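You operate a simulated robot arm through the tools that you are given. There is no shell and no other tool.

Carry out the task below with a simulated robot arm. There is one attempt and no reset: what you move stays moved.

Task
Burp both bottles in the holder, then put them in the white crate.
Fine: till the froth has gone down; clasps shut again. Set down upright: yellow-clasp bottle, black-clasp bottle.
Where things are to end (x, y in the base frame): yellow-clasp bottle within 0.02 m of [0.52, 0.44]; black-clasp bottle within 0.02 m of [0.44, 0.53].

The check looks at the end state, three seconds after you hand in, the way a careful person would. Anything else that was tipped, shoved, dropped, spilled or broken makes it a failure.

Robot
A 6-joint arm with a fingered hand, fixed in place. Base frame: the origin is at the foot of the arm, x ahead of it, y to its left, z up; the work surface is at about z = 0.88. Lengths are in m, angles in degrees, forces in N, time in s.
With the tool pointing down near the work surface it reaches from about 0.26 to 0.68 m from the base axis. Its first joint turns from -166.0 to 166.0 degrees. Payload 4 kg.
The TCP is the grasp point between the finger pads, 0.026 m short of the fingertips. In the tool frame z runs along the fingers and y along their closing line. The gripper opens to 0.148 m. The gripper's body begins 0.073 m behind the TCP. The gripper is a hand of 3 fingers: y runs from the thumb to the fingers, the wrist lies at [0, 0, -0.239] in the tool frame, and closing takes about 1.5 s.
Orientation is told as [roll, pitch, yaw] about the base's x, y, z axes, in that order, counted from this pose: with the fingers straight down and closing along the base's y, the tool's x points along the base's -x, its y along +y and its z along -z.

Tools
- The arm moves only by the tool servo_tool. Its argument "series" is text: rows parted by semicolons, each of 7 numbers parted by spaces: the opening in per cent of the stroke, from 0 (shut) to 100 (fully open), then the shift along the base's x, y, z in m, then the turn, a rotation vector about the base's x, y, z in degrees. In form: hand dx dy dz ax ay az; .... A call has 1 to 20 rows; each row shifts and turns the commanded pose from where the row before left it. Rows are played at 5 a second. More than 0.05 m and 8.6 degrees between two rows, or a gripper value outside its range, and nothing of the call is played. Where a pose cannot be reached the arm comes as near as it can. A force on the tool above 40 N (or 10 N above the force at the start of the call, whichever is more), or a blocked arm, ends the call early, and 0.2 s more pass. The fingers move at their own pace (about 0.153 m/s each) and stop on an object; they squeeze with about 25 N. The grip force told is the motor's: it shows also when the fingers shut on nothing. Time passes only in rows, and 0.2 s behind the last, so rows that do not move let the fingers close. It gives the time, the measured TCP pose, the force on the tool (base axes), the opening and the grip force at its end, in the units of the frame above (readings bear some noise), with the torque about the TCP (base axes, N m) and any sound that the robot's microphone picked up.
- Cameras (640 x 400 px; columns grow to the right, rows downward): "scene" is fixed at [0.0482, 0.6494, 1.4883]; the picture's right is [-0.63, -0.78, 0.00], its down [-0.40, 0.32, -0.86] and it looks along [0.67, -0.54, -0.51] (base axes); focal length 283 px, centre (320, 200). "wrist" rides on the gripper at [0.068, -0.039, -0.09] in the tool frame; the picture's right is [0.50, 0.87, 0.00], its down [-0.65, 0.38, -0.65] and it looks along [-0.57, 0.33, 0.76] (tool axes); focal length 222 px, centre (320, 200). There is no depth. A picture from a camera that has moved, and an enlarged one, comes with that camera's place and axes in the base frame and with its lens.
- camera(camera): a new picture of that camera. It takes no simulated time.
- move_column(by): slides the trunk up (or, below 0, down) by that many m; the arm rides with it, the base frame stays. It gives what a move gives, with no picture.
- set_grasp(shape): the hand has 3 fingers and takes this shape, open, in about a second: jaw (thumb against the fingers, like two jaws); tri (thumb and two fingers); tip (a fingertip pinch); poke (one finger out to press); point (the index stretched); flat (the hand flat); cup (the hand cupped); fist (a fist). The gripper value then closes the fingers along that shape, each until it touches; the sizes above hold for jaw. It gives what a move gives, with no picture.
- enlarge(camera, box): a new picture of the part [left, top, right, bottom] of that camera's present view, enlarged. It takes no simulated time.
- close_job(): hands the job in; it is judged then, once.

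Places have to be worked out from the pictures, the camera data and where the tool is seen. Open the gripper and draw the arm clear of the work before you hand the job in, unless the task says otherwise.

The tools are called after "Request:" as a command line: name --argument value ..., lists and objects as JSON in quotes. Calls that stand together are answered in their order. servo_tool: Moves the arm, as the interface text tells. Its arguments: {"type":"object","properties":{"series":{"type":"string"}},"required":["series"]} The other tools are called the same way: move_column (by) slides the trunk up or down; set_grasp (shape) gives the hand a shape; camera (camera) takes a picture; enlarge (camera, box) takes an enlarged picture of a part of a camera's view; close_job () hands the job in.

At the start:

```text
time: 0.0
ee_pos: [0.3376, 0.0748, 1.3267]
tool_rot: [-0.1, 0.0, 0.0]
contact_force: [0.0, -0.1, 0.5]
ft_torque: [0.0, 0.0, -0.02]
grip_width: 0.1481
grasp_force: 0.0
shape: jaw
trunk travel left (down, up): [-0.275, 0.042]
```

scene: 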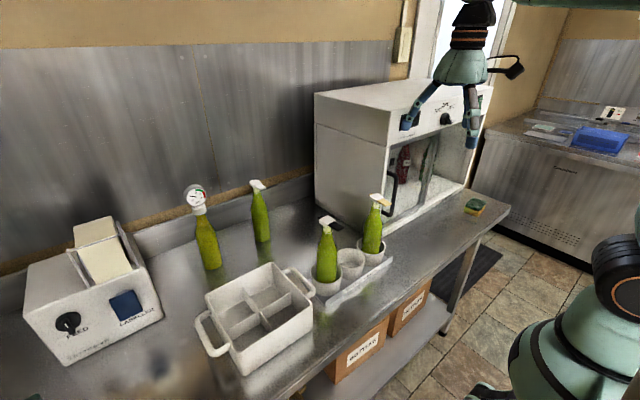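
wrist: 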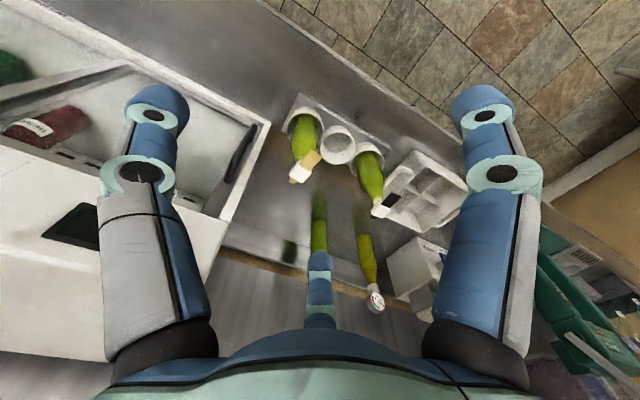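

I'll begin by looking closely at the holder, the bottles and the crate in both cameras.

Request:
enlarge --camera "scene" --box '[290, 180, 410, 300]'

Request:
enlarge --camera "scene" --box '[180, 170, 400, 380]'

Request:
enlarge --camera "wrist" --box '[260, 80, 480, 240]'

```text
3.33 times, centred on (350, 240) of scene
camera zoom: at [0.0482, 0.6494, 1.4883], right [-0.63, -0.78, 0.0], down [-0.4, 0.32, -0.86], along [0.67, -0.54, -0.51], focal length 942 px, centre (220, 67)
```

zoom: 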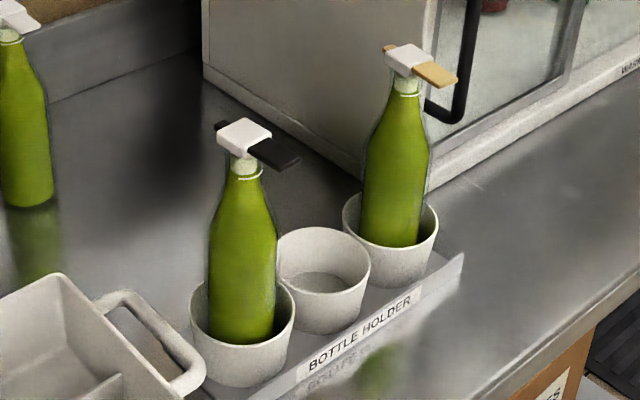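

```text
1.90 times, centred on (290, 275) of scene
camera zoom: at [0.0482, 0.6494, 1.4883], right [-0.63, -0.78, 0.0], down [-0.4, 0.32, -0.86], along [0.67, -0.54, -0.51], focal length 538 px, centre (377, 57)
```

zoom: 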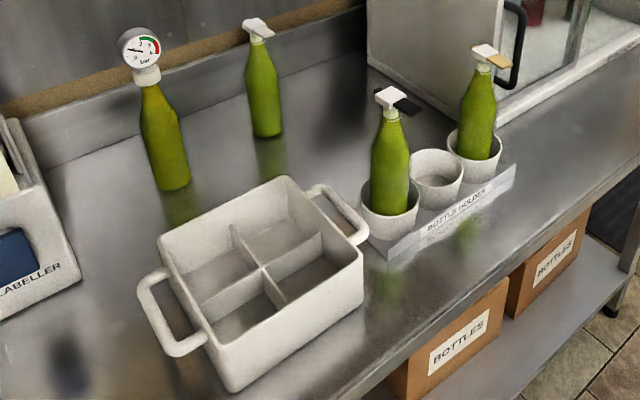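

```text
2.50 times, centred on (370, 160) of wrist
camera zoom: at [0.2707, 0.0352, 1.4168], right [-0.5, 0.87, 0.0], down [0.65, 0.38, 0.65], along [0.57, 0.33, -0.76], focal length 555 px, centre (195, 300)
```

zoom: 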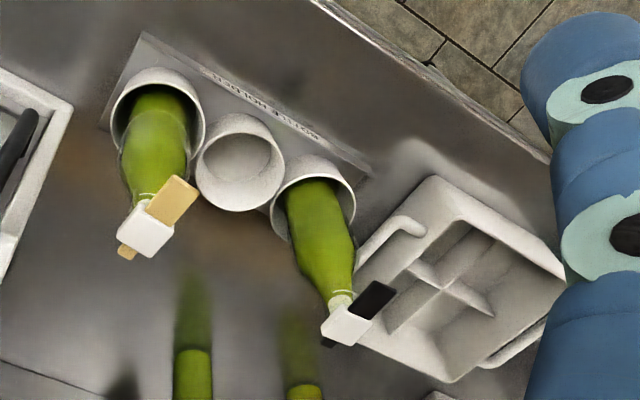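

The caps triangulate to about (0.471, 0.287, 1.10) for black and (0.472, 0.112, 1.10) for yellow, with both levers pointing towards -x. I'll bring the wrist camera closer to the yellow cap to see how the clasp works.

Request:
servo_tool --series "100 0.015 0 -0.03 0 0 0; 100 0.015 0 -0.03 0 0 0; 100 0.015 0 -0.03 0 0 0; 100 0.015 0 -0.03 0 0 0; 100 0 0 0 0 0 0"

Request:
camera --camera "wrist"

Request:
enlarge --camera "wrist" --box '[220, 120, 420, 260]'

Request:
camera --camera "scene"

```text
time: 1.2
ee_pos: [0.3958, 0.0762, 1.2037]
tool_rot: [0.0, -0.1, 0.0]
contact_force: [0.1, -0.3, 1.0]
ft_torque: [0.02, -0.02, 0.0]
grip_width: 0.1479
grasp_force: 0.0
shape: jaw
trunk travel left (down, up): [-0.275, 0.042]
```

```text
taken
camera wrist: at [0.329, 0.0363, 1.2945], right [-0.5, 0.87, 0.0], down [0.65, 0.38, 0.65], along [0.57, 0.33, -0.76], focal length 222 px, centre (320, 200)
```

wrist: 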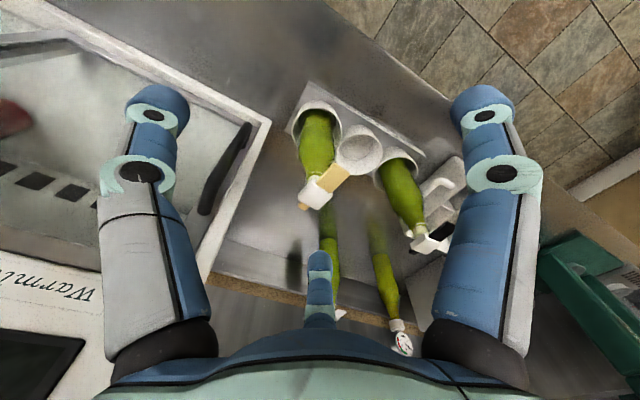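

```text
2.86 times, centred on (320, 190) of wrist
camera zoom: at [0.329, 0.0363, 1.2945], right [-0.5, 0.87, 0.0], down [0.65, 0.38, 0.65], along [0.57, 0.33, -0.76], focal length 635 px, centre (320, 229)
```

zoom: 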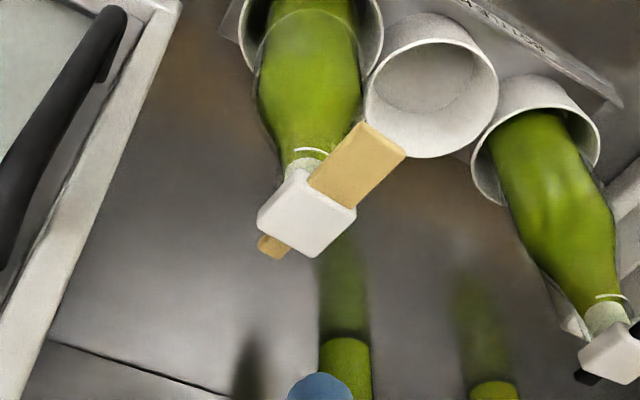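

```text
taken
```

scene: 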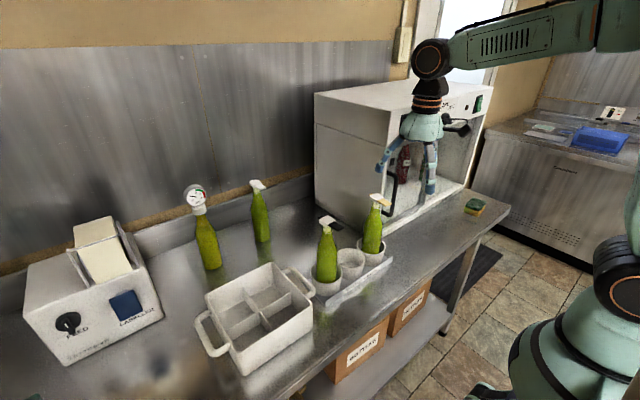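

The lever is a flat plate that sticks out of the white cap towards -x. I'll enlarge the other bottles' tops and the yellow and black caps from the scene camera to compare them.

Request:
enlarge --camera "scene" --box '[240, 170, 290, 210]'

Request:
enlarge --camera "scene" --box '[355, 185, 405, 225]'

Request:
enlarge --camera "scene" --box '[305, 208, 355, 248]'

Request:
enlarge --camera "scene" --box '[175, 175, 225, 215]'

Request:
enlarge --camera "wrist" --box '[285, 155, 365, 220]'

Request:
enlarge --camera "wrist" --box '[380, 180, 470, 260]'

```text
10.00 times, centred on (265, 190) of scene
camera zoom: at [0.0482, 0.6494, 1.4883], right [-0.63, -0.78, 0.0], down [-0.4, 0.32, -0.86], along [0.67, -0.54, -0.51], focal length 2826 px, centre (870, 300)
```

zoom: 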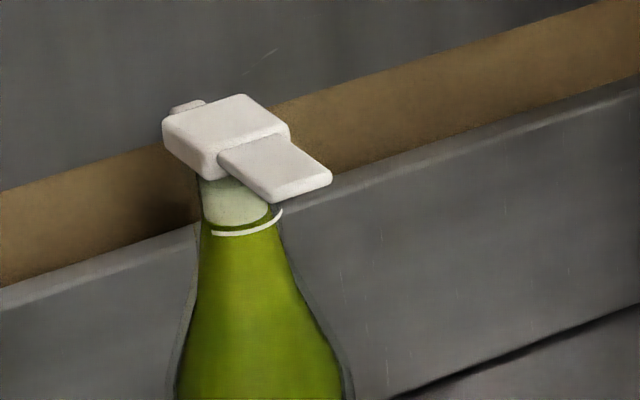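

```text
10.00 times, centred on (380, 205) of scene
camera zoom: at [0.0482, 0.6494, 1.4883], right [-0.63, -0.78, 0.0], down [-0.4, 0.32, -0.86], along [0.67, -0.54, -0.51], focal length 2826 px, centre (-280, 150)
```

zoom: 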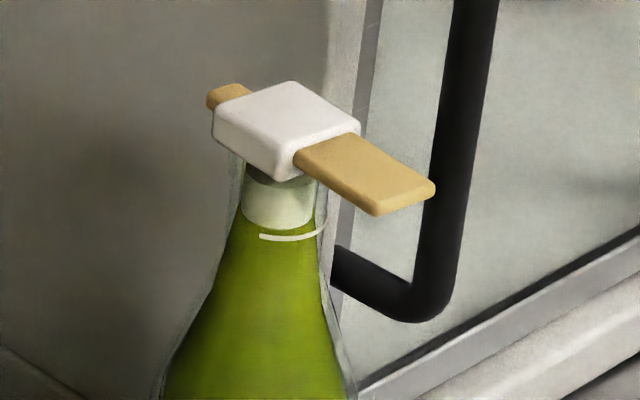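

```text
10.00 times, centred on (330, 228) of scene
camera zoom: at [0.0482, 0.6494, 1.4883], right [-0.63, -0.78, 0.0], down [-0.4, 0.32, -0.86], along [0.67, -0.54, -0.51], focal length 2826 px, centre (220, -80)
```

zoom: 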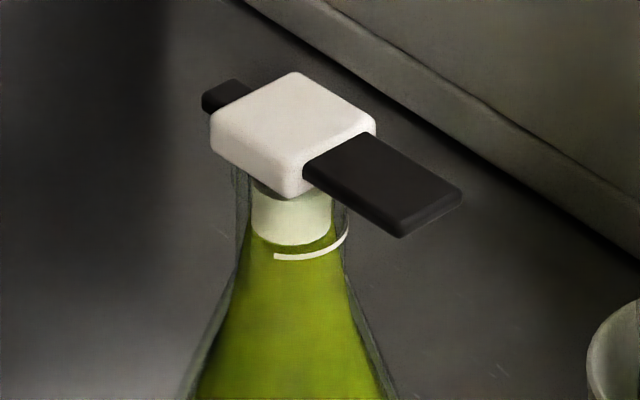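

```text
10.00 times, centred on (200, 195) of scene
camera zoom: at [0.0482, 0.6494, 1.4883], right [-0.63, -0.78, 0.0], down [-0.4, 0.32, -0.86], along [0.67, -0.54, -0.51], focal length 2826 px, centre (1520, 250)
```

zoom: 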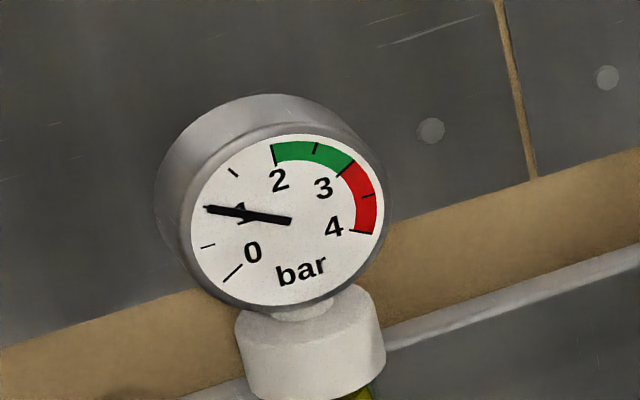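

```text
6.15 times, centred on (325, 188) of wrist
camera zoom: at [0.329, 0.0363, 1.2945], right [-0.5, 0.87, 0.0], down [0.65, 0.38, 0.65], along [0.57, 0.33, -0.76], focal length 1367 px, centre (289, 277)
```

zoom: 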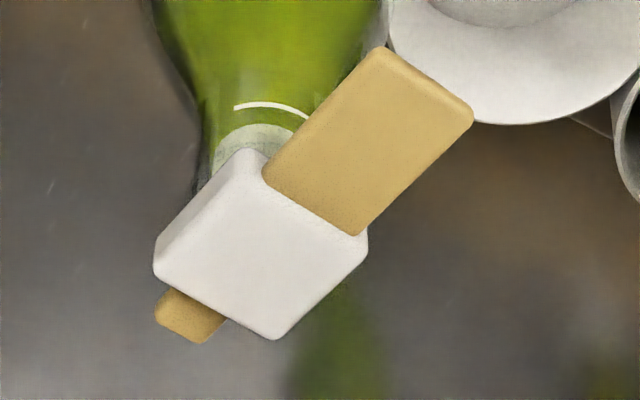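

```text
5.00 times, centred on (425, 220) of wrist
camera zoom: at [0.329, 0.0363, 1.2945], right [-0.5, 0.87, 0.0], down [0.65, 0.38, 0.65], along [0.57, 0.33, -0.76], focal length 1111 px, centre (-205, 100)
```

zoom: 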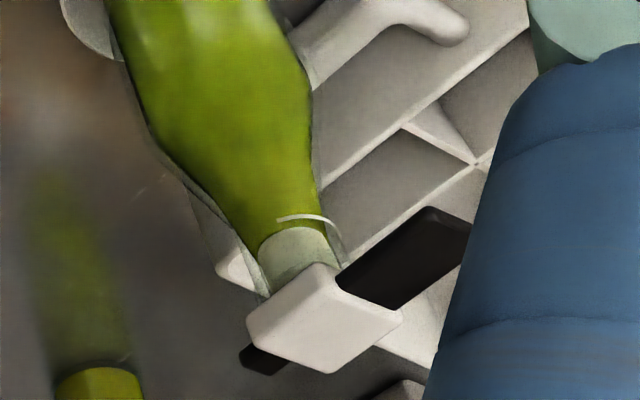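

Each clasp is a plate about 18 mm wide reaching roughly 3 cm out from the cap, with its hinge stub on the +x side, so lifting the tip should open it. Before touching anything I'll test how the hand closes in free air, starting with jaw.

Request:
servo_tool --series "15 0 0 0 0 0 0; 15 0 0 0 0 0 0; 15 0 0 0 0 0 0; 15 0 0 0 0 0 0; 15 0 0 0 0 0 0; 15 0 0 0 0 0 0; 15 0 0 0 0 0 0"

Request:
camera --camera "wrist"

Request:
enlarge --camera "scene" --box '[350, 90, 490, 220]'

```text
time: 2.8
ee_pos: [0.3953, 0.0763, 1.2043]
tool_rot: [0.0, 0.1, 0.1]
contact_force: [0.1, 0.0, -0.2]
ft_torque: [0.01, -0.06, 0.04]
grip_width: 0.0223
grasp_force: 0.1
shape: jaw
trunk travel left (down, up): [-0.275, 0.042]
```

```text
taken
camera wrist: at [0.3293, 0.0363, 1.2947], right [-0.5, 0.87, 0.0], down [0.65, 0.38, 0.65], along [0.57, 0.33, -0.76], focal length 222 px, centre (320, 200)
```

wrist: 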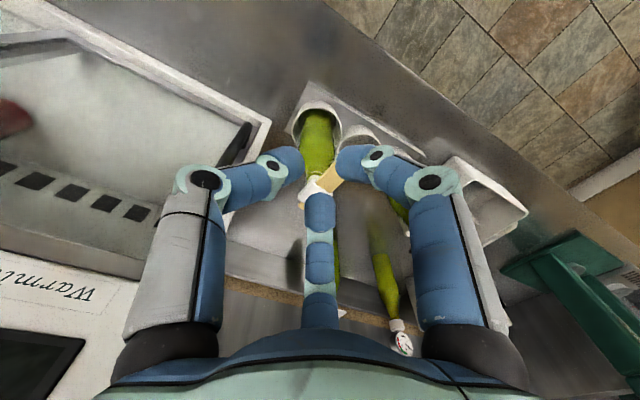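

```text
3.08 times, centred on (420, 155) of scene
camera zoom: at [0.0482, 0.6494, 1.4883], right [-0.63, -0.78, 0.0], down [-0.4, 0.32, -0.86], along [0.67, -0.54, -0.51], focal length 870 px, centre (12, 338)
```

zoom: 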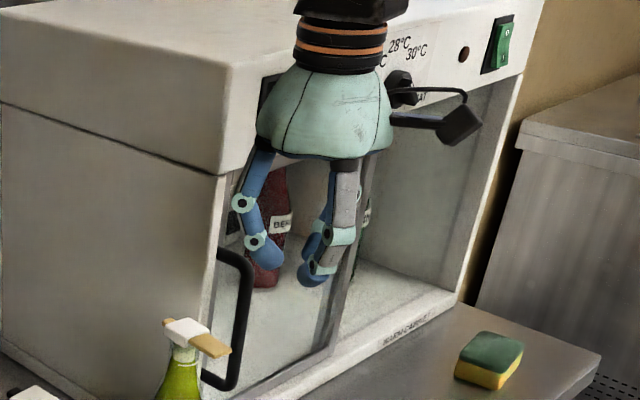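

Jaw closes like a three-finger chuck, which is awkward for a flat lever. I'll check the tip and poke shapes in free air too.

Request:
set_grasp --shape "poke"

Request:
camera --camera "wrist"

Request:
enlarge --camera "scene" --box '[350, 90, 490, 220]'

Request:
set_grasp --shape "tip"

Request:
camera --camera "wrist"

Request:
enlarge --camera "scene" --box '[350, 90, 490, 220]'

```text
time: 3.7
ee_pos: [0.3954, 0.0753, 1.2046]
tool_rot: [0.1, 0.0, 0.0]
contact_force: [0.8, 0.5, 0.6]
ft_torque: [0.0, 0.02, 0.01]
grip_width: 0.0
grasp_force: 0.1
shape: poke
trunk travel left (down, up): [-0.275, 0.042]
```

```text
taken
camera wrist: at [0.3293, 0.0363, 1.2947], right [-0.5, 0.87, 0.0], down [0.65, 0.38, 0.65], along [0.57, 0.33, -0.76], focal length 222 px, centre (320, 200)
```

wrist: 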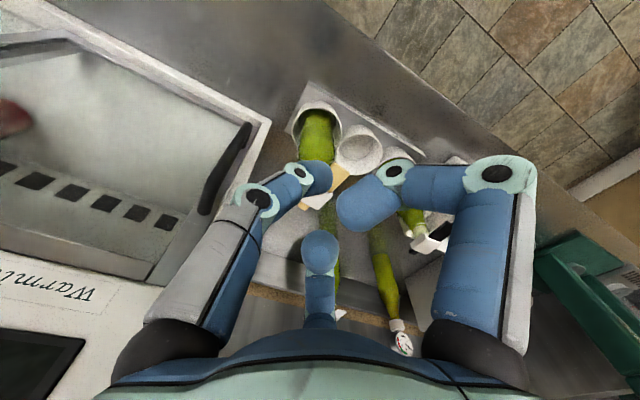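

```text
3.08 times, centred on (420, 155) of scene
camera zoom: at [0.0482, 0.6494, 1.4883], right [-0.63, -0.78, 0.0], down [-0.4, 0.32, -0.86], along [0.67, -0.54, -0.51], focal length 870 px, centre (12, 338)
```

zoom: 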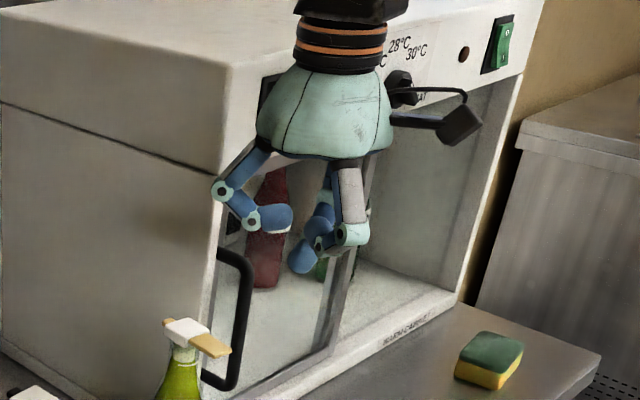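

```text
time: 4.6
ee_pos: [0.3959, 0.0759, 1.2043]
tool_rot: [0.0, 0.0, 0.0]
contact_force: [-0.1, 0.0, 0.0]
ft_torque: [0.01, -0.06, -0.01]
grip_width: 0.148
grasp_force: 0.1
shape: tip
trunk travel left (down, up): [-0.275, 0.042]
```

```text
taken
camera wrist: at [0.3293, 0.0363, 1.2947], right [-0.5, 0.87, 0.0], down [0.65, 0.38, 0.65], along [0.57, 0.33, -0.76], focal length 222 px, centre (320, 200)
```

wrist: 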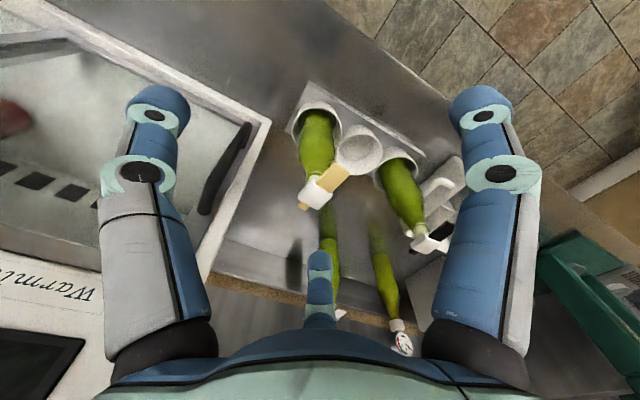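

```text
3.08 times, centred on (420, 155) of scene
camera zoom: at [0.0482, 0.6494, 1.4883], right [-0.63, -0.78, 0.0], down [-0.4, 0.32, -0.86], along [0.67, -0.54, -0.51], focal length 870 px, centre (12, 338)
```

zoom: 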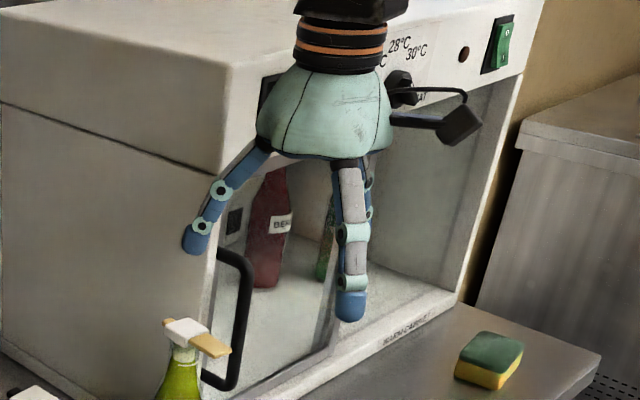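

Next I'll see how tip looks when nearly closed, and then the point shape.

Request:
servo_tool --series "12 0 0 0 0 0 0; 12 0 0 0 0 0 0; 12 0 0 0 0 0 0; 12 0 0 0 0 0 0; 12 0 0 0 0 0 0; 12 0 0 0 0 0 0; 12 0 0 0 0 0 0"

Request:
camera --camera "wrist"

Request:
enlarge --camera "scene" --box '[350, 90, 490, 220]'

Request:
set_grasp --shape "point"

Request:
camera --camera "wrist"

Request:
enlarge --camera "scene" --box '[350, 90, 490, 220]'

```text
time: 6.2
ee_pos: [0.3955, 0.0761, 1.2051]
tool_rot: [0.1, 0.0, 0.0]
contact_force: [-0.3, -0.1, 1.0]
ft_torque: [0.0, 0.01, 0.0]
grip_width: 0.0182
grasp_force: 0.0
shape: tip
trunk travel left (down, up): [-0.275, 0.042]
```

```text
taken
camera wrist: at [0.3293, 0.0363, 1.2947], right [-0.5, 0.87, 0.0], down [0.65, 0.38, 0.65], along [0.57, 0.33, -0.76], focal length 222 px, centre (320, 200)
```

wrist: 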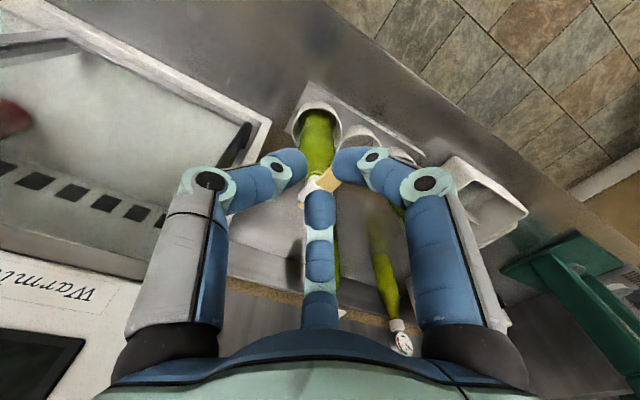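

```text
3.08 times, centred on (420, 155) of scene
camera zoom: at [0.0482, 0.6494, 1.4883], right [-0.63, -0.78, 0.0], down [-0.4, 0.32, -0.86], along [0.67, -0.54, -0.51], focal length 870 px, centre (12, 338)
```

zoom: 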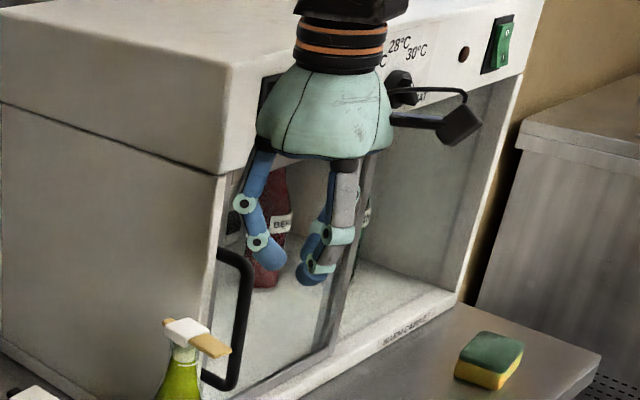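

```text
time: 7.1
ee_pos: [0.3957, 0.0751, 1.2039]
tool_rot: [-0.2, 0.0, -0.1]
contact_force: [-0.1, 0.0, 0.6]
ft_torque: [0.0, 0.0, -0.02]
grip_width: 0.142
grasp_force: 0.1
shape: point
trunk travel left (down, up): [-0.275, 0.042]
```

```text
taken
camera wrist: at [0.3293, 0.0363, 1.2947], right [-0.5, 0.87, 0.0], down [0.65, 0.38, 0.65], along [0.57, 0.33, -0.76], focal length 222 px, centre (320, 200)
```

wrist: 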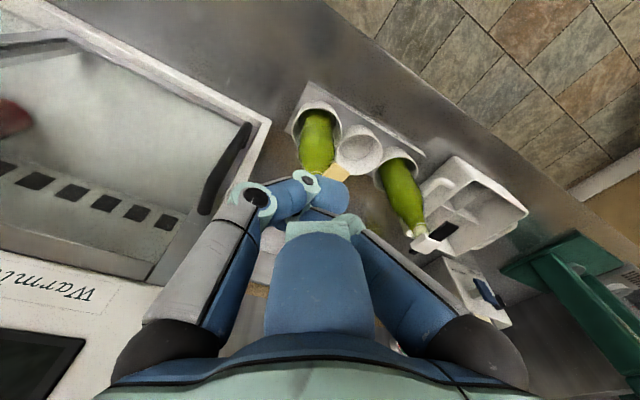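

```text
3.08 times, centred on (420, 155) of scene
camera zoom: at [0.0482, 0.6494, 1.4883], right [-0.63, -0.78, 0.0], down [-0.4, 0.32, -0.86], along [0.67, -0.54, -0.51], focal length 870 px, centre (12, 338)
```

zoom: 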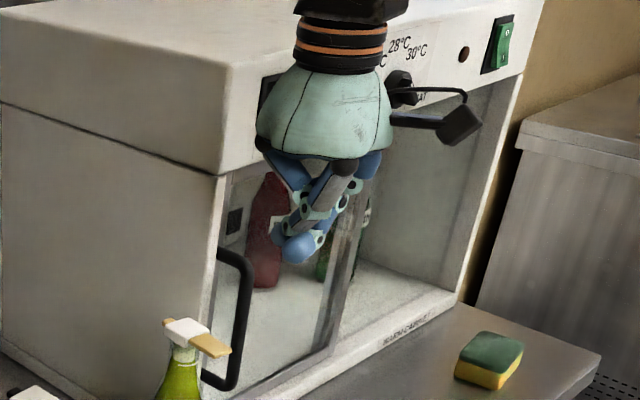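

The point shape may still be moving, so I'll wait briefly and look again.

Request:
servo_tool --series "100 0 0 0 0 0 0; 100 0 0 0 0 0 0; 100 0 0 0 0 0 0; 100 0 0 0 0 0 0; 100 0 0 0 0 0 0"

Request:
camera --camera "wrist"

Request:
enlarge --camera "scene" --box '[350, 90, 490, 220]'

Request:
set_grasp --shape "fist"

Request:
camera --camera "wrist"

Request:
enlarge --camera "scene" --box '[350, 90, 490, 220]'

```text
time: 8.3
ee_pos: [0.3951, 0.0749, 1.2063]
tool_rot: [0.0, 0.1, 0.0]
contact_force: [-0.1, 0.0, 1.2]
ft_torque: [0.01, 0.0, -0.01]
grip_width: 0.142
grasp_force: 0.1
shape: point
trunk travel left (down, up): [-0.275, 0.042]
```

```text
taken
camera wrist: at [0.3293, 0.0363, 1.2947], right [-0.5, 0.87, 0.0], down [0.65, 0.38, 0.65], along [0.57, 0.33, -0.76], focal length 222 px, centre (320, 200)
```

wrist: 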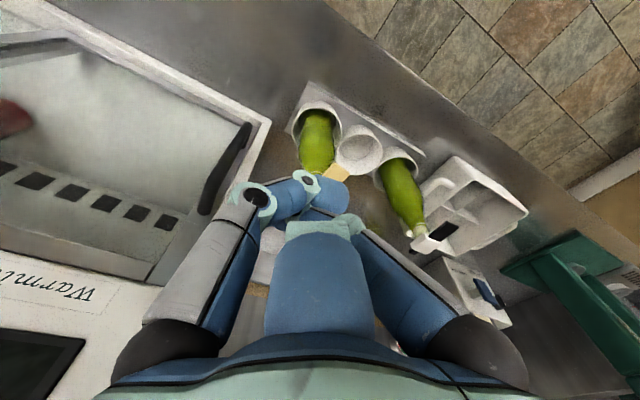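

```text
3.08 times, centred on (420, 155) of scene
camera zoom: at [0.0482, 0.6494, 1.4883], right [-0.63, -0.78, 0.0], down [-0.4, 0.32, -0.86], along [0.67, -0.54, -0.51], focal length 870 px, centre (12, 338)
```

zoom: 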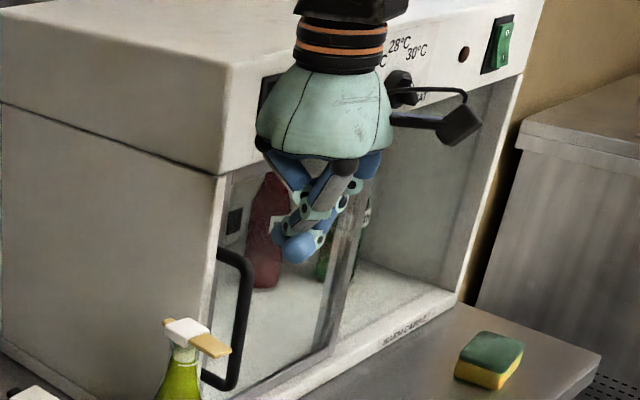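

```text
time: 9.2
ee_pos: [0.3952, 0.0761, 1.2048]
tool_rot: [0.1, 0.0, 0.0]
contact_force: [0.0, 0.8, -0.8]
ft_torque: [0.0, 0.03, -0.03]
grip_width: 0.0
grasp_force: 0.2
shape: fist
trunk travel left (down, up): [-0.275, 0.042]
```

```text
taken
camera wrist: at [0.3293, 0.0363, 1.2947], right [-0.5, 0.87, 0.0], down [0.65, 0.38, 0.65], along [0.57, 0.33, -0.76], focal length 222 px, centre (320, 200)
```

wrist: 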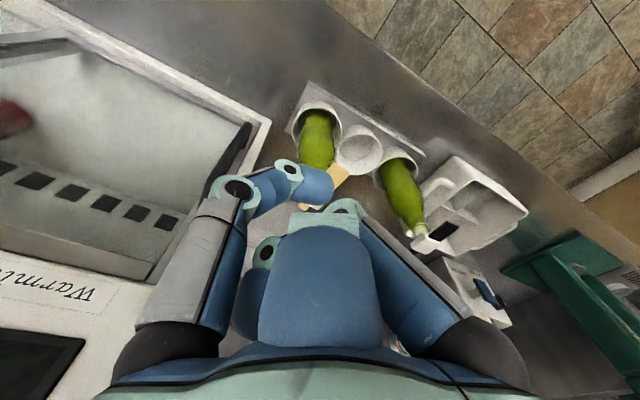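

```text
3.08 times, centred on (420, 155) of scene
camera zoom: at [0.0482, 0.6494, 1.4883], right [-0.63, -0.78, 0.0], down [-0.4, 0.32, -0.86], along [0.67, -0.54, -0.51], focal length 870 px, centre (12, 338)
```

zoom: 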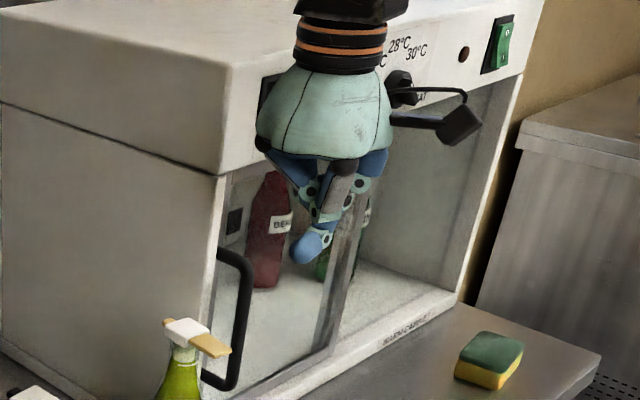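

The poke and fist shapes mostly extend the thumb. My plan is jaw, yawed -90° so the thumb is on the -x side and tilted about 45°, so the thumb goes under the lever and the fingers over it. First I'll set jaw and yaw in place, high and clear of everything.

Request:
set_grasp --shape "jaw"

Request:
servo_tool --series "50 -0.005 0.003 0.005 0 0 -8.5; 50 -0.005 0.003 0.005 0 0 -8.5; 50 -0.005 0.003 0.005 0 0 -8.5; 50 -0.005 0.003 0.005 0 0 -8.5; 50 -0.005 0.003 0 0 0 -8.5; 50 -0.005 0.003 0 0 0 -8.5; 50 -0.005 0.003 0 0 0 -8.5; 50 -0.005 0.003 0 0 0 -8.5; 50 0 0.003 0 0 0 -8.5; 50 0 0.003 0 0 0 -8.5; 50 0 0.003 0 0 0 -5; 50 0 0 0 0 0 0"

Request:
camera --camera "wrist"

Request:
camera --camera "scene"

```text
time: 10.1
ee_pos: [0.3964, 0.0752, 1.2049]
tool_rot: [0.0, 0.1, 0.0]
contact_force: [-0.1, 0.6, -0.2]
ft_torque: [-0.01, 0.0, 0.01]
grip_width: 0.148
grasp_force: 0.1
shape: jaw
trunk travel left (down, up): [-0.275, 0.042]
```

```text
time: 12.7
ee_pos: [0.3583, 0.1087, 1.2284]
tool_rot: [0.0, -0.1, -90.1]
contact_force: [-0.3, 0.0, -0.2]
ft_torque: [0.0, 0.03, -0.03]
grip_width: 0.0746
grasp_force: 0.1
shape: jaw
trunk travel left (down, up): [-0.275, 0.042]
```

```text
taken
camera wrist: at [0.3197, 0.1753, 1.3177], right [0.87, 0.5, 0.0], down [0.38, -0.66, 0.65], along [0.33, -0.57, -0.76], focal length 222 px, centre (320, 200)
```

wrist: 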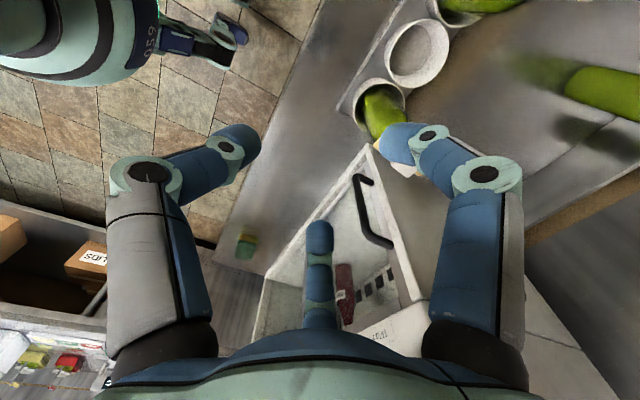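

```text
taken
```

scene: 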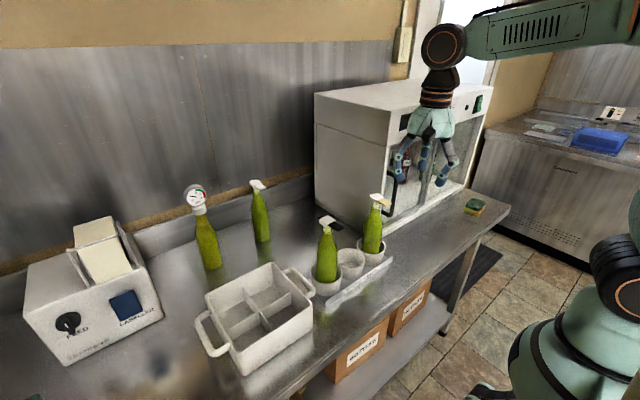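

The yaw went as planned. Now I'll tilt the hand about -40° about y, holding the TCP roughly in place.

Request:
servo_tool --series "40 0 0 0 0 -8 0; 40 0 0 0 0 -8 0; 40 0 0 0 0 -8 0; 40 0 0 0 0 -8 0; 40 0 0 0 0 -8 0; 40 0 0 0 0 0 0"

Request:
camera --camera "wrist"

Request:
camera --camera "scene"

Request:
enlarge --camera "scene" --box '[350, 90, 490, 220]'

```text
time: 14.1
ee_pos: [0.3567, 0.1074, 1.2276]
tool_rot: [40.1, -0.1, -89.9]
contact_force: [0.0, -0.8, 0.1]
ft_torque: [0.01, -0.02, -0.01]
grip_width: 0.0595
grasp_force: 0.1
shape: jaw
trunk travel left (down, up): [-0.275, 0.042]
```

```text
taken
camera wrist: at [0.2703, 0.1748, 1.2711], right [0.66, 0.5, 0.56], down [-0.13, -0.66, 0.74], along [0.74, -0.57, -0.37], focal length 222 px, centre (320, 200)
```

wrist: 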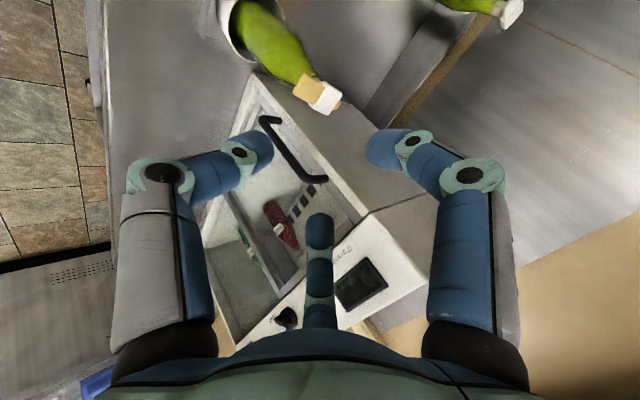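

```text
taken
```

scene: 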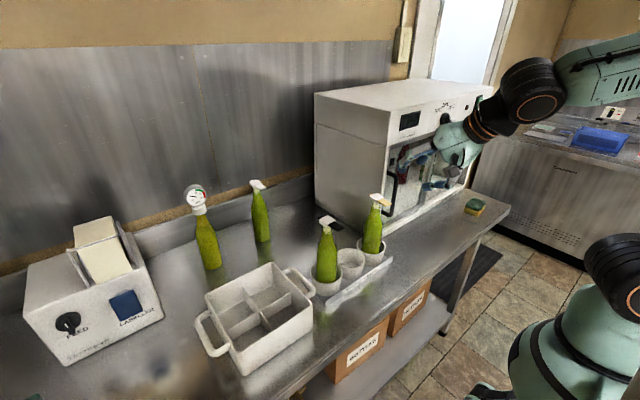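

```text
3.08 times, centred on (420, 155) of scene
camera zoom: at [0.0482, 0.6494, 1.4883], right [-0.63, -0.78, 0.0], down [-0.4, 0.32, -0.86], along [0.67, -0.54, -0.51], focal length 870 px, centre (12, 338)
```

zoom: 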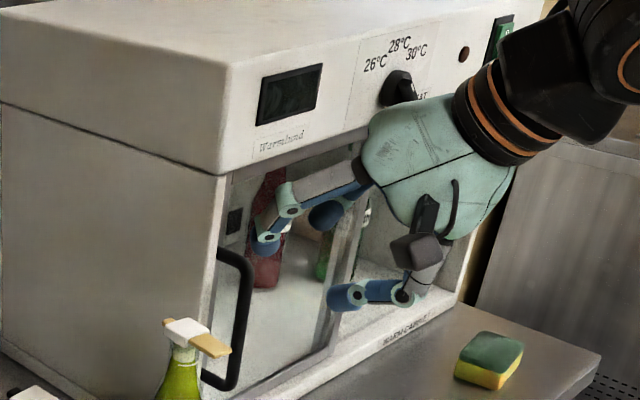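

The tilted pose is reachable. At 40% opening I put the thumb tip at about TCP + (-0.015, 0, -0.040), pointing forward and slightly down. I'll go down to lever height, still well in front of the bottle, and check alignment before moving in.

Request:
servo_tool --series "35 0 0.002 -0.022 0 0 0; 35 0 0.002 -0.022 0 0 0; 35 0 0.002 -0.022 0 0 0; 35 0 0.002 -0.022 0 0 0; 35 0 0 -0.022 0 0 0; 35 0.02 0 0 0 0 0; 35 0 0 0 0 0 0"

Request:
camera --camera "wrist"

Request:
enlarge --camera "scene" --box '[350, 160, 460, 240]'

```text
time: 15.7
ee_pos: [0.3799, 0.1136, 1.1175]
tool_rot: [40.0, 0.1, -90.0]
contact_force: [0.6, 0.5, -0.1]
ft_torque: [0.02, -0.04, -0.01]
grip_width: 0.0521
grasp_force: 0.0
shape: jaw
trunk travel left (down, up): [-0.275, 0.042]
```

```text
taken
camera wrist: at [0.2913, 0.1813, 1.1606], right [0.66, 0.5, 0.56], down [-0.13, -0.66, 0.74], along [0.74, -0.57, -0.37], focal length 222 px, centre (320, 200)
```

wrist: 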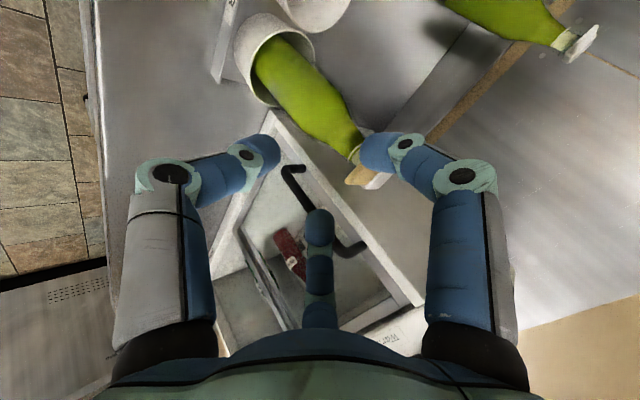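

```text
5.00 times, centred on (405, 200) of scene
camera zoom: at [0.0482, 0.6494, 1.4883], right [-0.63, -0.78, 0.0], down [-0.4, 0.32, -0.86], along [0.67, -0.54, -0.51], focal length 1413 px, centre (-105, 200)
```

zoom: 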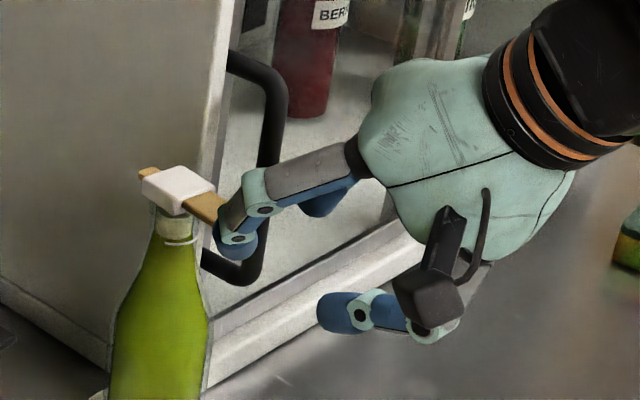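

The geometry matches my estimate, with the thumb tip near (0.366, 0.114, 1.075). Tilting a further 18° would make the thumb nearly horizontal and lift the upper fingers clear of the cap, so I'll do that here.

Request:
servo_tool --series "40 0.003 0.001 0.002 0 -6 0; 40 0.003 0 0.002 0 -6 0; 40 0.002 0 0.002 0 -6 0; 40 0 0 0 0 0 0"

Request:
camera --camera "wrist"

Request:
enlarge --camera "scene" --box '[350, 160, 460, 240]'

```text
time: 16.7
ee_pos: [0.3938, 0.1217, 1.1295]
tool_rot: [57.9, -0.1, -90.1]
contact_force: [-0.5, 0.0, -0.3]
ft_torque: [-0.02, -0.01, 0.0]
grip_width: 0.0589
grasp_force: 0.1
shape: jaw
out of reach, approached as far as the arm can: row 3
trunk travel left (down, up): [-0.275, 0.042]
```

```text
taken
camera wrist: at [0.298, 0.1884, 1.1438], right [0.46, 0.5, 0.73], down [-0.35, -0.65, 0.67], along [0.81, -0.57, -0.12], focal length 222 px, centre (320, 200)
```

wrist: 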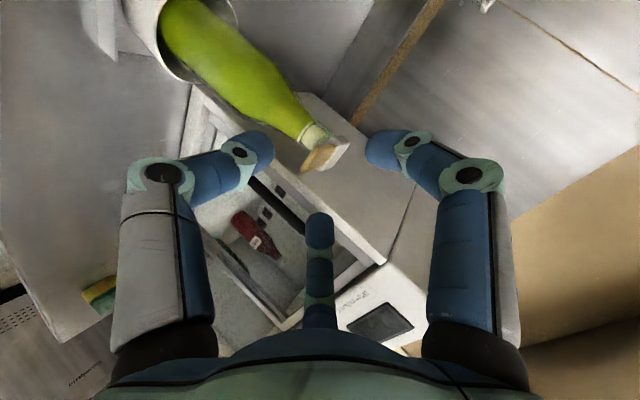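

```text
5.00 times, centred on (405, 200) of scene
camera zoom: at [0.0482, 0.6494, 1.4883], right [-0.63, -0.78, 0.0], down [-0.4, 0.32, -0.86], along [0.67, -0.54, -0.51], focal length 1413 px, centre (-105, 200)
```

zoom: 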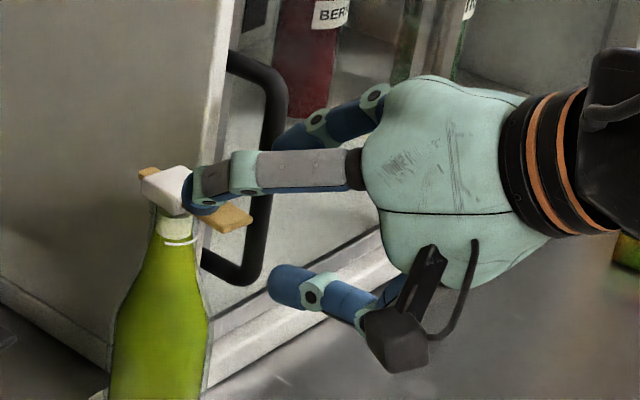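

The thumb is now almost horizontal, with its tip near (0.391, 0.121, 1.083), just below lever level. I'll move forward slowly, watching y and height.

Request:
servo_tool --series "40 0.01 0 0 0 0 0; 40 0.01 0 0 0 0 0; 40 0 0 0 0 0 0"

Request:
camera --camera "wrist"

Request:
enlarge --camera "scene" --box '[350, 160, 460, 240]'

```text
time: 17.5
ee_pos: [0.4128, 0.1201, 1.1306]
tool_rot: [58.0, 0.1, -90.0]
contact_force: [-0.2, 0.7, -0.5]
ft_torque: [0.01, 0.02, 0.01]
grip_width: 0.0588
grasp_force: 0.0
shape: jaw
trunk travel left (down, up): [-0.275, 0.042]
```

```text
taken
camera wrist: at [0.3181, 0.1883, 1.1445], right [0.46, 0.5, 0.73], down [-0.35, -0.66, 0.67], along [0.81, -0.57, -0.12], focal length 222 px, centre (320, 200)
```

wrist: 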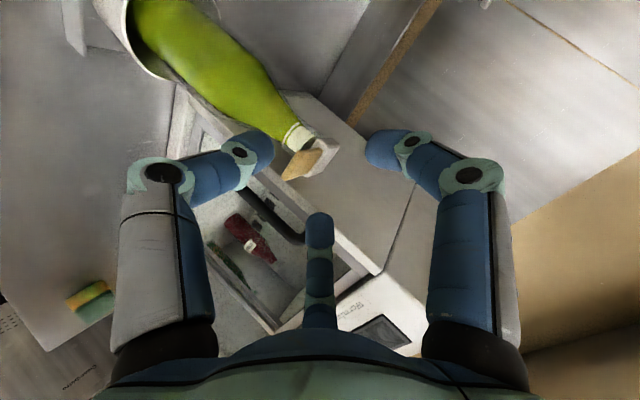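

```text
5.00 times, centred on (405, 200) of scene
camera zoom: at [0.0482, 0.6494, 1.4883], right [-0.63, -0.78, 0.0], down [-0.4, 0.32, -0.86], along [0.67, -0.54, -0.51], focal length 1413 px, centre (-105, 200)
```

zoom: 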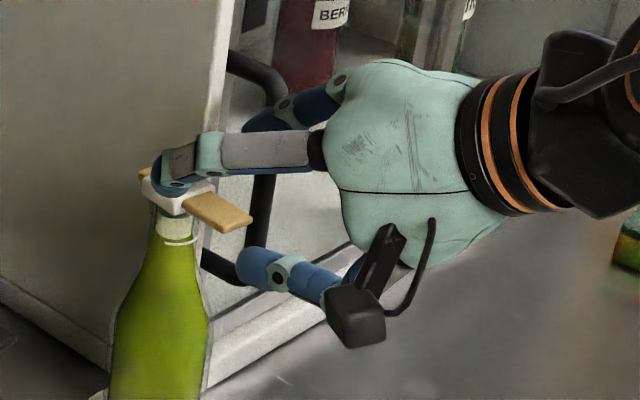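

The thumb tip is now at about (0.411, 0.120, 1.088). I'll lower 1 cm, shift y by -5 mm, then slide 3 cm forward under the lever.

Request:
servo_tool --series "40 0 -0.0025 -0.005 0 0 0; 40 0 -0.0025 -0.005 0 0 0; 40 0.01 0 0 0 0 0; 40 0.01 0 0 0 0 0; 40 0.008 0 0 0 0 0; 40 0 0 0 0 0 0"

Request:
camera --camera "wrist"

Request:
enlarge --camera "wrist" --box '[220, 80, 400, 220]'

Request:
enlarge --camera "scene" --box '[350, 160, 460, 240]'

```text
time: 18.9
ee_pos: [0.4422, 0.1166, 1.1168]
tool_rot: [58.0, 0.0, -90.0]
contact_force: [0.7, 0.7, 0.0]
ft_torque: [0.02, -0.02, 0.02]
grip_width: 0.0587
grasp_force: 0.1
shape: jaw
trunk travel left (down, up): [-0.275, 0.042]
```

```text
taken
camera wrist: at [0.3466, 0.1842, 1.1327], right [0.46, 0.5, 0.73], down [-0.35, -0.65, 0.67], along [0.81, -0.57, -0.12], focal length 222 px, centre (320, 200)
```

wrist: 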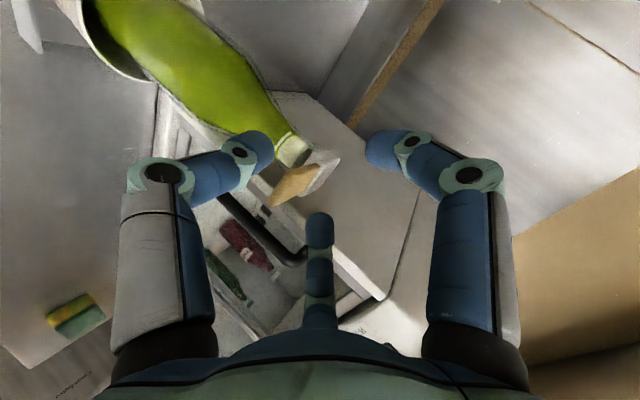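

```text
2.86 times, centred on (310, 150) of wrist
camera zoom: at [0.3466, 0.1842, 1.1327], right [0.46, 0.5, 0.73], down [-0.35, -0.65, 0.67], along [0.81, -0.57, -0.12], focal length 635 px, centre (349, 343)
```

zoom: 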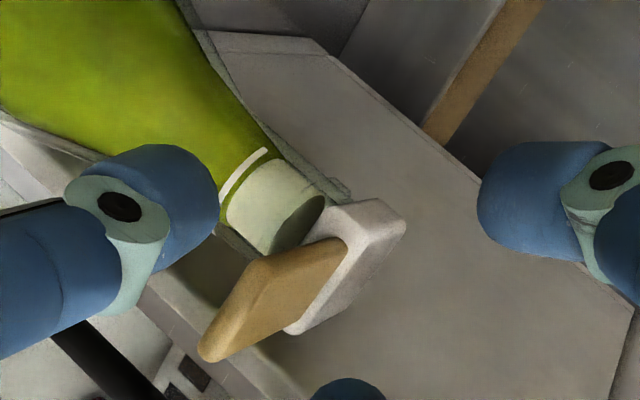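

```text
5.00 times, centred on (405, 200) of scene
camera zoom: at [0.0482, 0.6494, 1.4883], right [-0.63, -0.78, 0.0], down [-0.4, 0.32, -0.86], along [0.67, -0.54, -0.51], focal length 1413 px, centre (-105, 200)
```

zoom: 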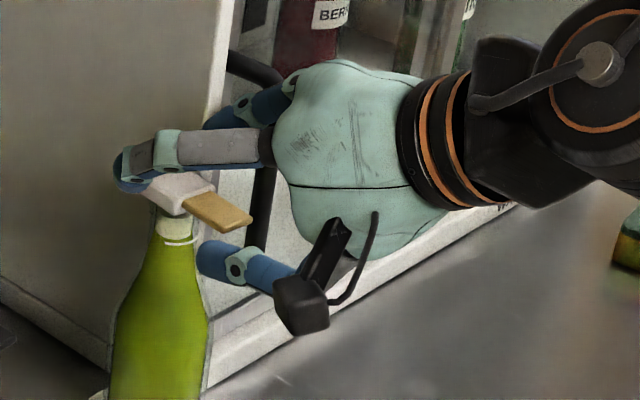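

The view is clear: the thumb tip is beneath the lever and the pale froth shows in the neck above the white line. I'll raise in small steps until contact shows in the force.

Request:
servo_tool --series "40 0 0 0.003 0 0 0; 40 0 0 0.003 0 0 0; 40 0 0 0.003 0 0 0; 40 0 0 0 0 0 0"

Request:
enlarge --camera "wrist" --box '[220, 80, 400, 220]'

Request:
enlarge --camera "scene" --box '[350, 160, 460, 240]'

```text
time: 19.9
ee_pos: [0.4434, 0.1147, 1.1287]
tool_rot: [57.9, 0.0, -90.0]
contact_force: [-0.8, 0.3, -0.1]
ft_torque: [0.05, 0.01, -0.04]
grip_width: 0.0588
grasp_force: 0.2
shape: jaw
trunk travel left (down, up): [-0.275, 0.042]
```

```text
2.86 times, centred on (310, 150) of wrist
camera zoom: at [0.3465, 0.1834, 1.142], right [0.46, 0.5, 0.73], down [-0.35, -0.66, 0.67], along [0.81, -0.57, -0.12], focal length 635 px, centre (349, 343)
```

zoom: 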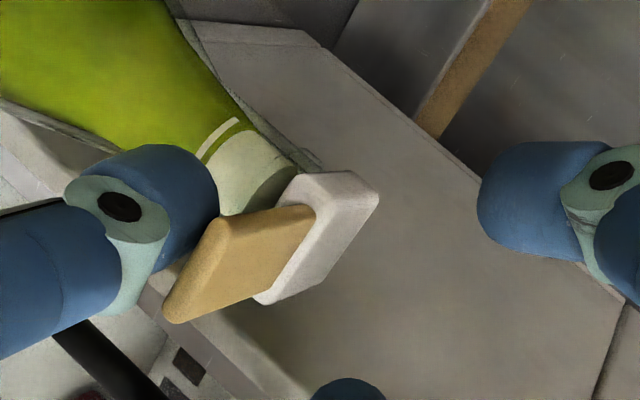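

```text
5.00 times, centred on (405, 200) of scene
camera zoom: at [0.0482, 0.6494, 1.4883], right [-0.63, -0.78, 0.0], down [-0.4, 0.32, -0.86], along [0.67, -0.54, -0.51], focal length 1413 px, centre (-105, 200)
```

zoom: 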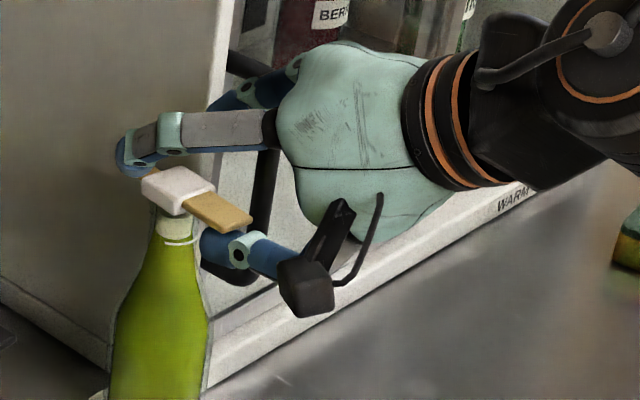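

No contact yet, though the thumb is almost touching the lever's underside. I'll raise in finer steps.

Request:
servo_tool --series "40 0 0 0.002 0 0 0; 40 0 0 0.002 0 0 0; 40 0 0 0 0 0 0"

Request:
enlarge --camera "wrist" --box '[220, 80, 400, 220]'

```text
time: 20.7
ee_pos: [0.442, 0.117, 1.1318]
tool_rot: [58.0, -0.1, -89.9]
contact_force: [-0.4, 0.1, 1.0]
ft_torque: [0.0, -0.02, 0.0]
grip_width: 0.0588
grasp_force: 0.0
shape: jaw
trunk travel left (down, up): [-0.275, 0.042]
```

```text
2.86 times, centred on (310, 150) of wrist
camera zoom: at [0.3458, 0.1843, 1.1456], right [0.46, 0.5, 0.73], down [-0.35, -0.66, 0.67], along [0.82, -0.57, -0.12], focal length 635 px, centre (349, 343)
```

zoom: 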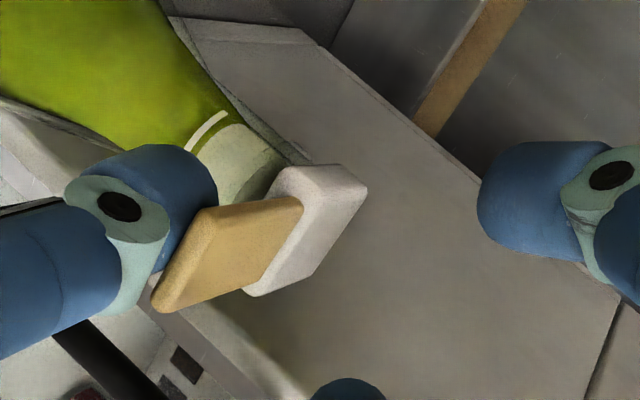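

Still free, so I'll keep rising in small steps.

Request:
servo_tool --series "40 0 0 0.002 0 0 0; 40 0 0 0.002 0 0 0; 40 0 0 0 0 0 0"

Request:
enlarge --camera "wrist" --box '[220, 80, 400, 220]'

Request:
enlarge --camera "scene" --box '[350, 160, 460, 240]'

```text
time: 21.5
ee_pos: [0.4436, 0.1182, 1.1354]
tool_rot: [58.1, 0.0, -89.9]
contact_force: [0.9, -0.8, 0.8]
ft_torque: [0.0, 0.0, 0.01]
grip_width: 0.0594
grasp_force: 0.1
shape: jaw
trunk travel left (down, up): [-0.275, 0.042]
```

```text
2.86 times, centred on (310, 150) of wrist
camera zoom: at [0.3463, 0.1848, 1.1503], right [0.46, 0.5, 0.73], down [-0.35, -0.65, 0.67], along [0.81, -0.57, -0.12], focal length 635 px, centre (349, 343)
```

zoom: 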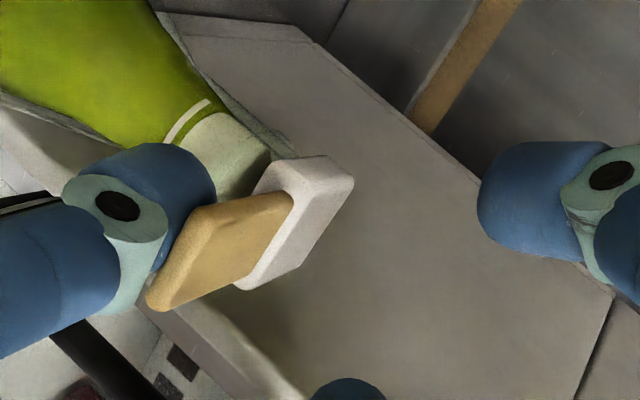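

```text
5.00 times, centred on (405, 200) of scene
camera zoom: at [0.0482, 0.6494, 1.4883], right [-0.63, -0.78, 0.0], down [-0.4, 0.32, -0.86], along [0.67, -0.54, -0.51], focal length 1413 px, centre (-105, 200)
```

zoom: 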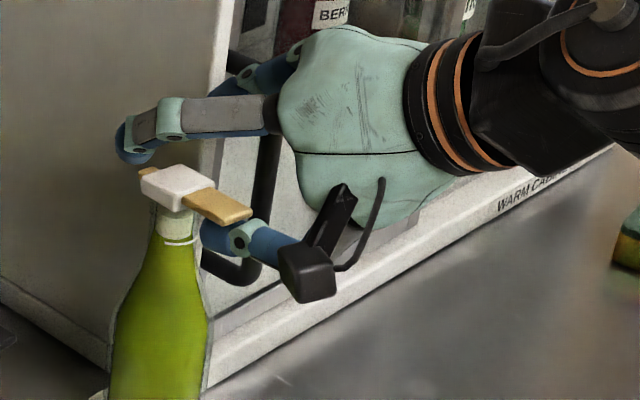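

I'll compare the cap at the same 10x crop I took at the start.

Request:
enlarge --camera "scene" --box '[355, 185, 405, 225]'

```text
10.00 times, centred on (380, 205) of scene
camera zoom: at [0.0482, 0.6494, 1.4883], right [-0.63, -0.78, 0.0], down [-0.4, 0.32, -0.86], along [0.67, -0.54, -0.51], focal length 2826 px, centre (-280, 150)
```

zoom: 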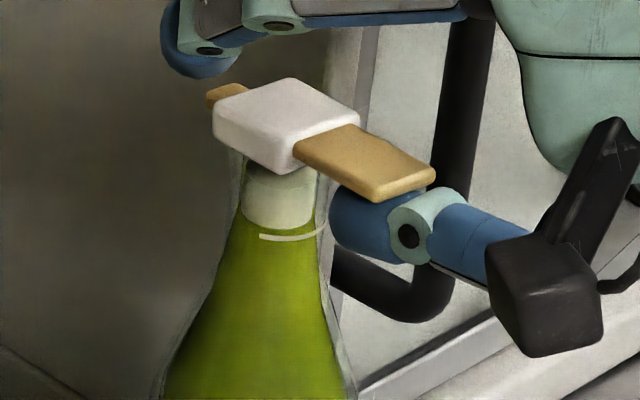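

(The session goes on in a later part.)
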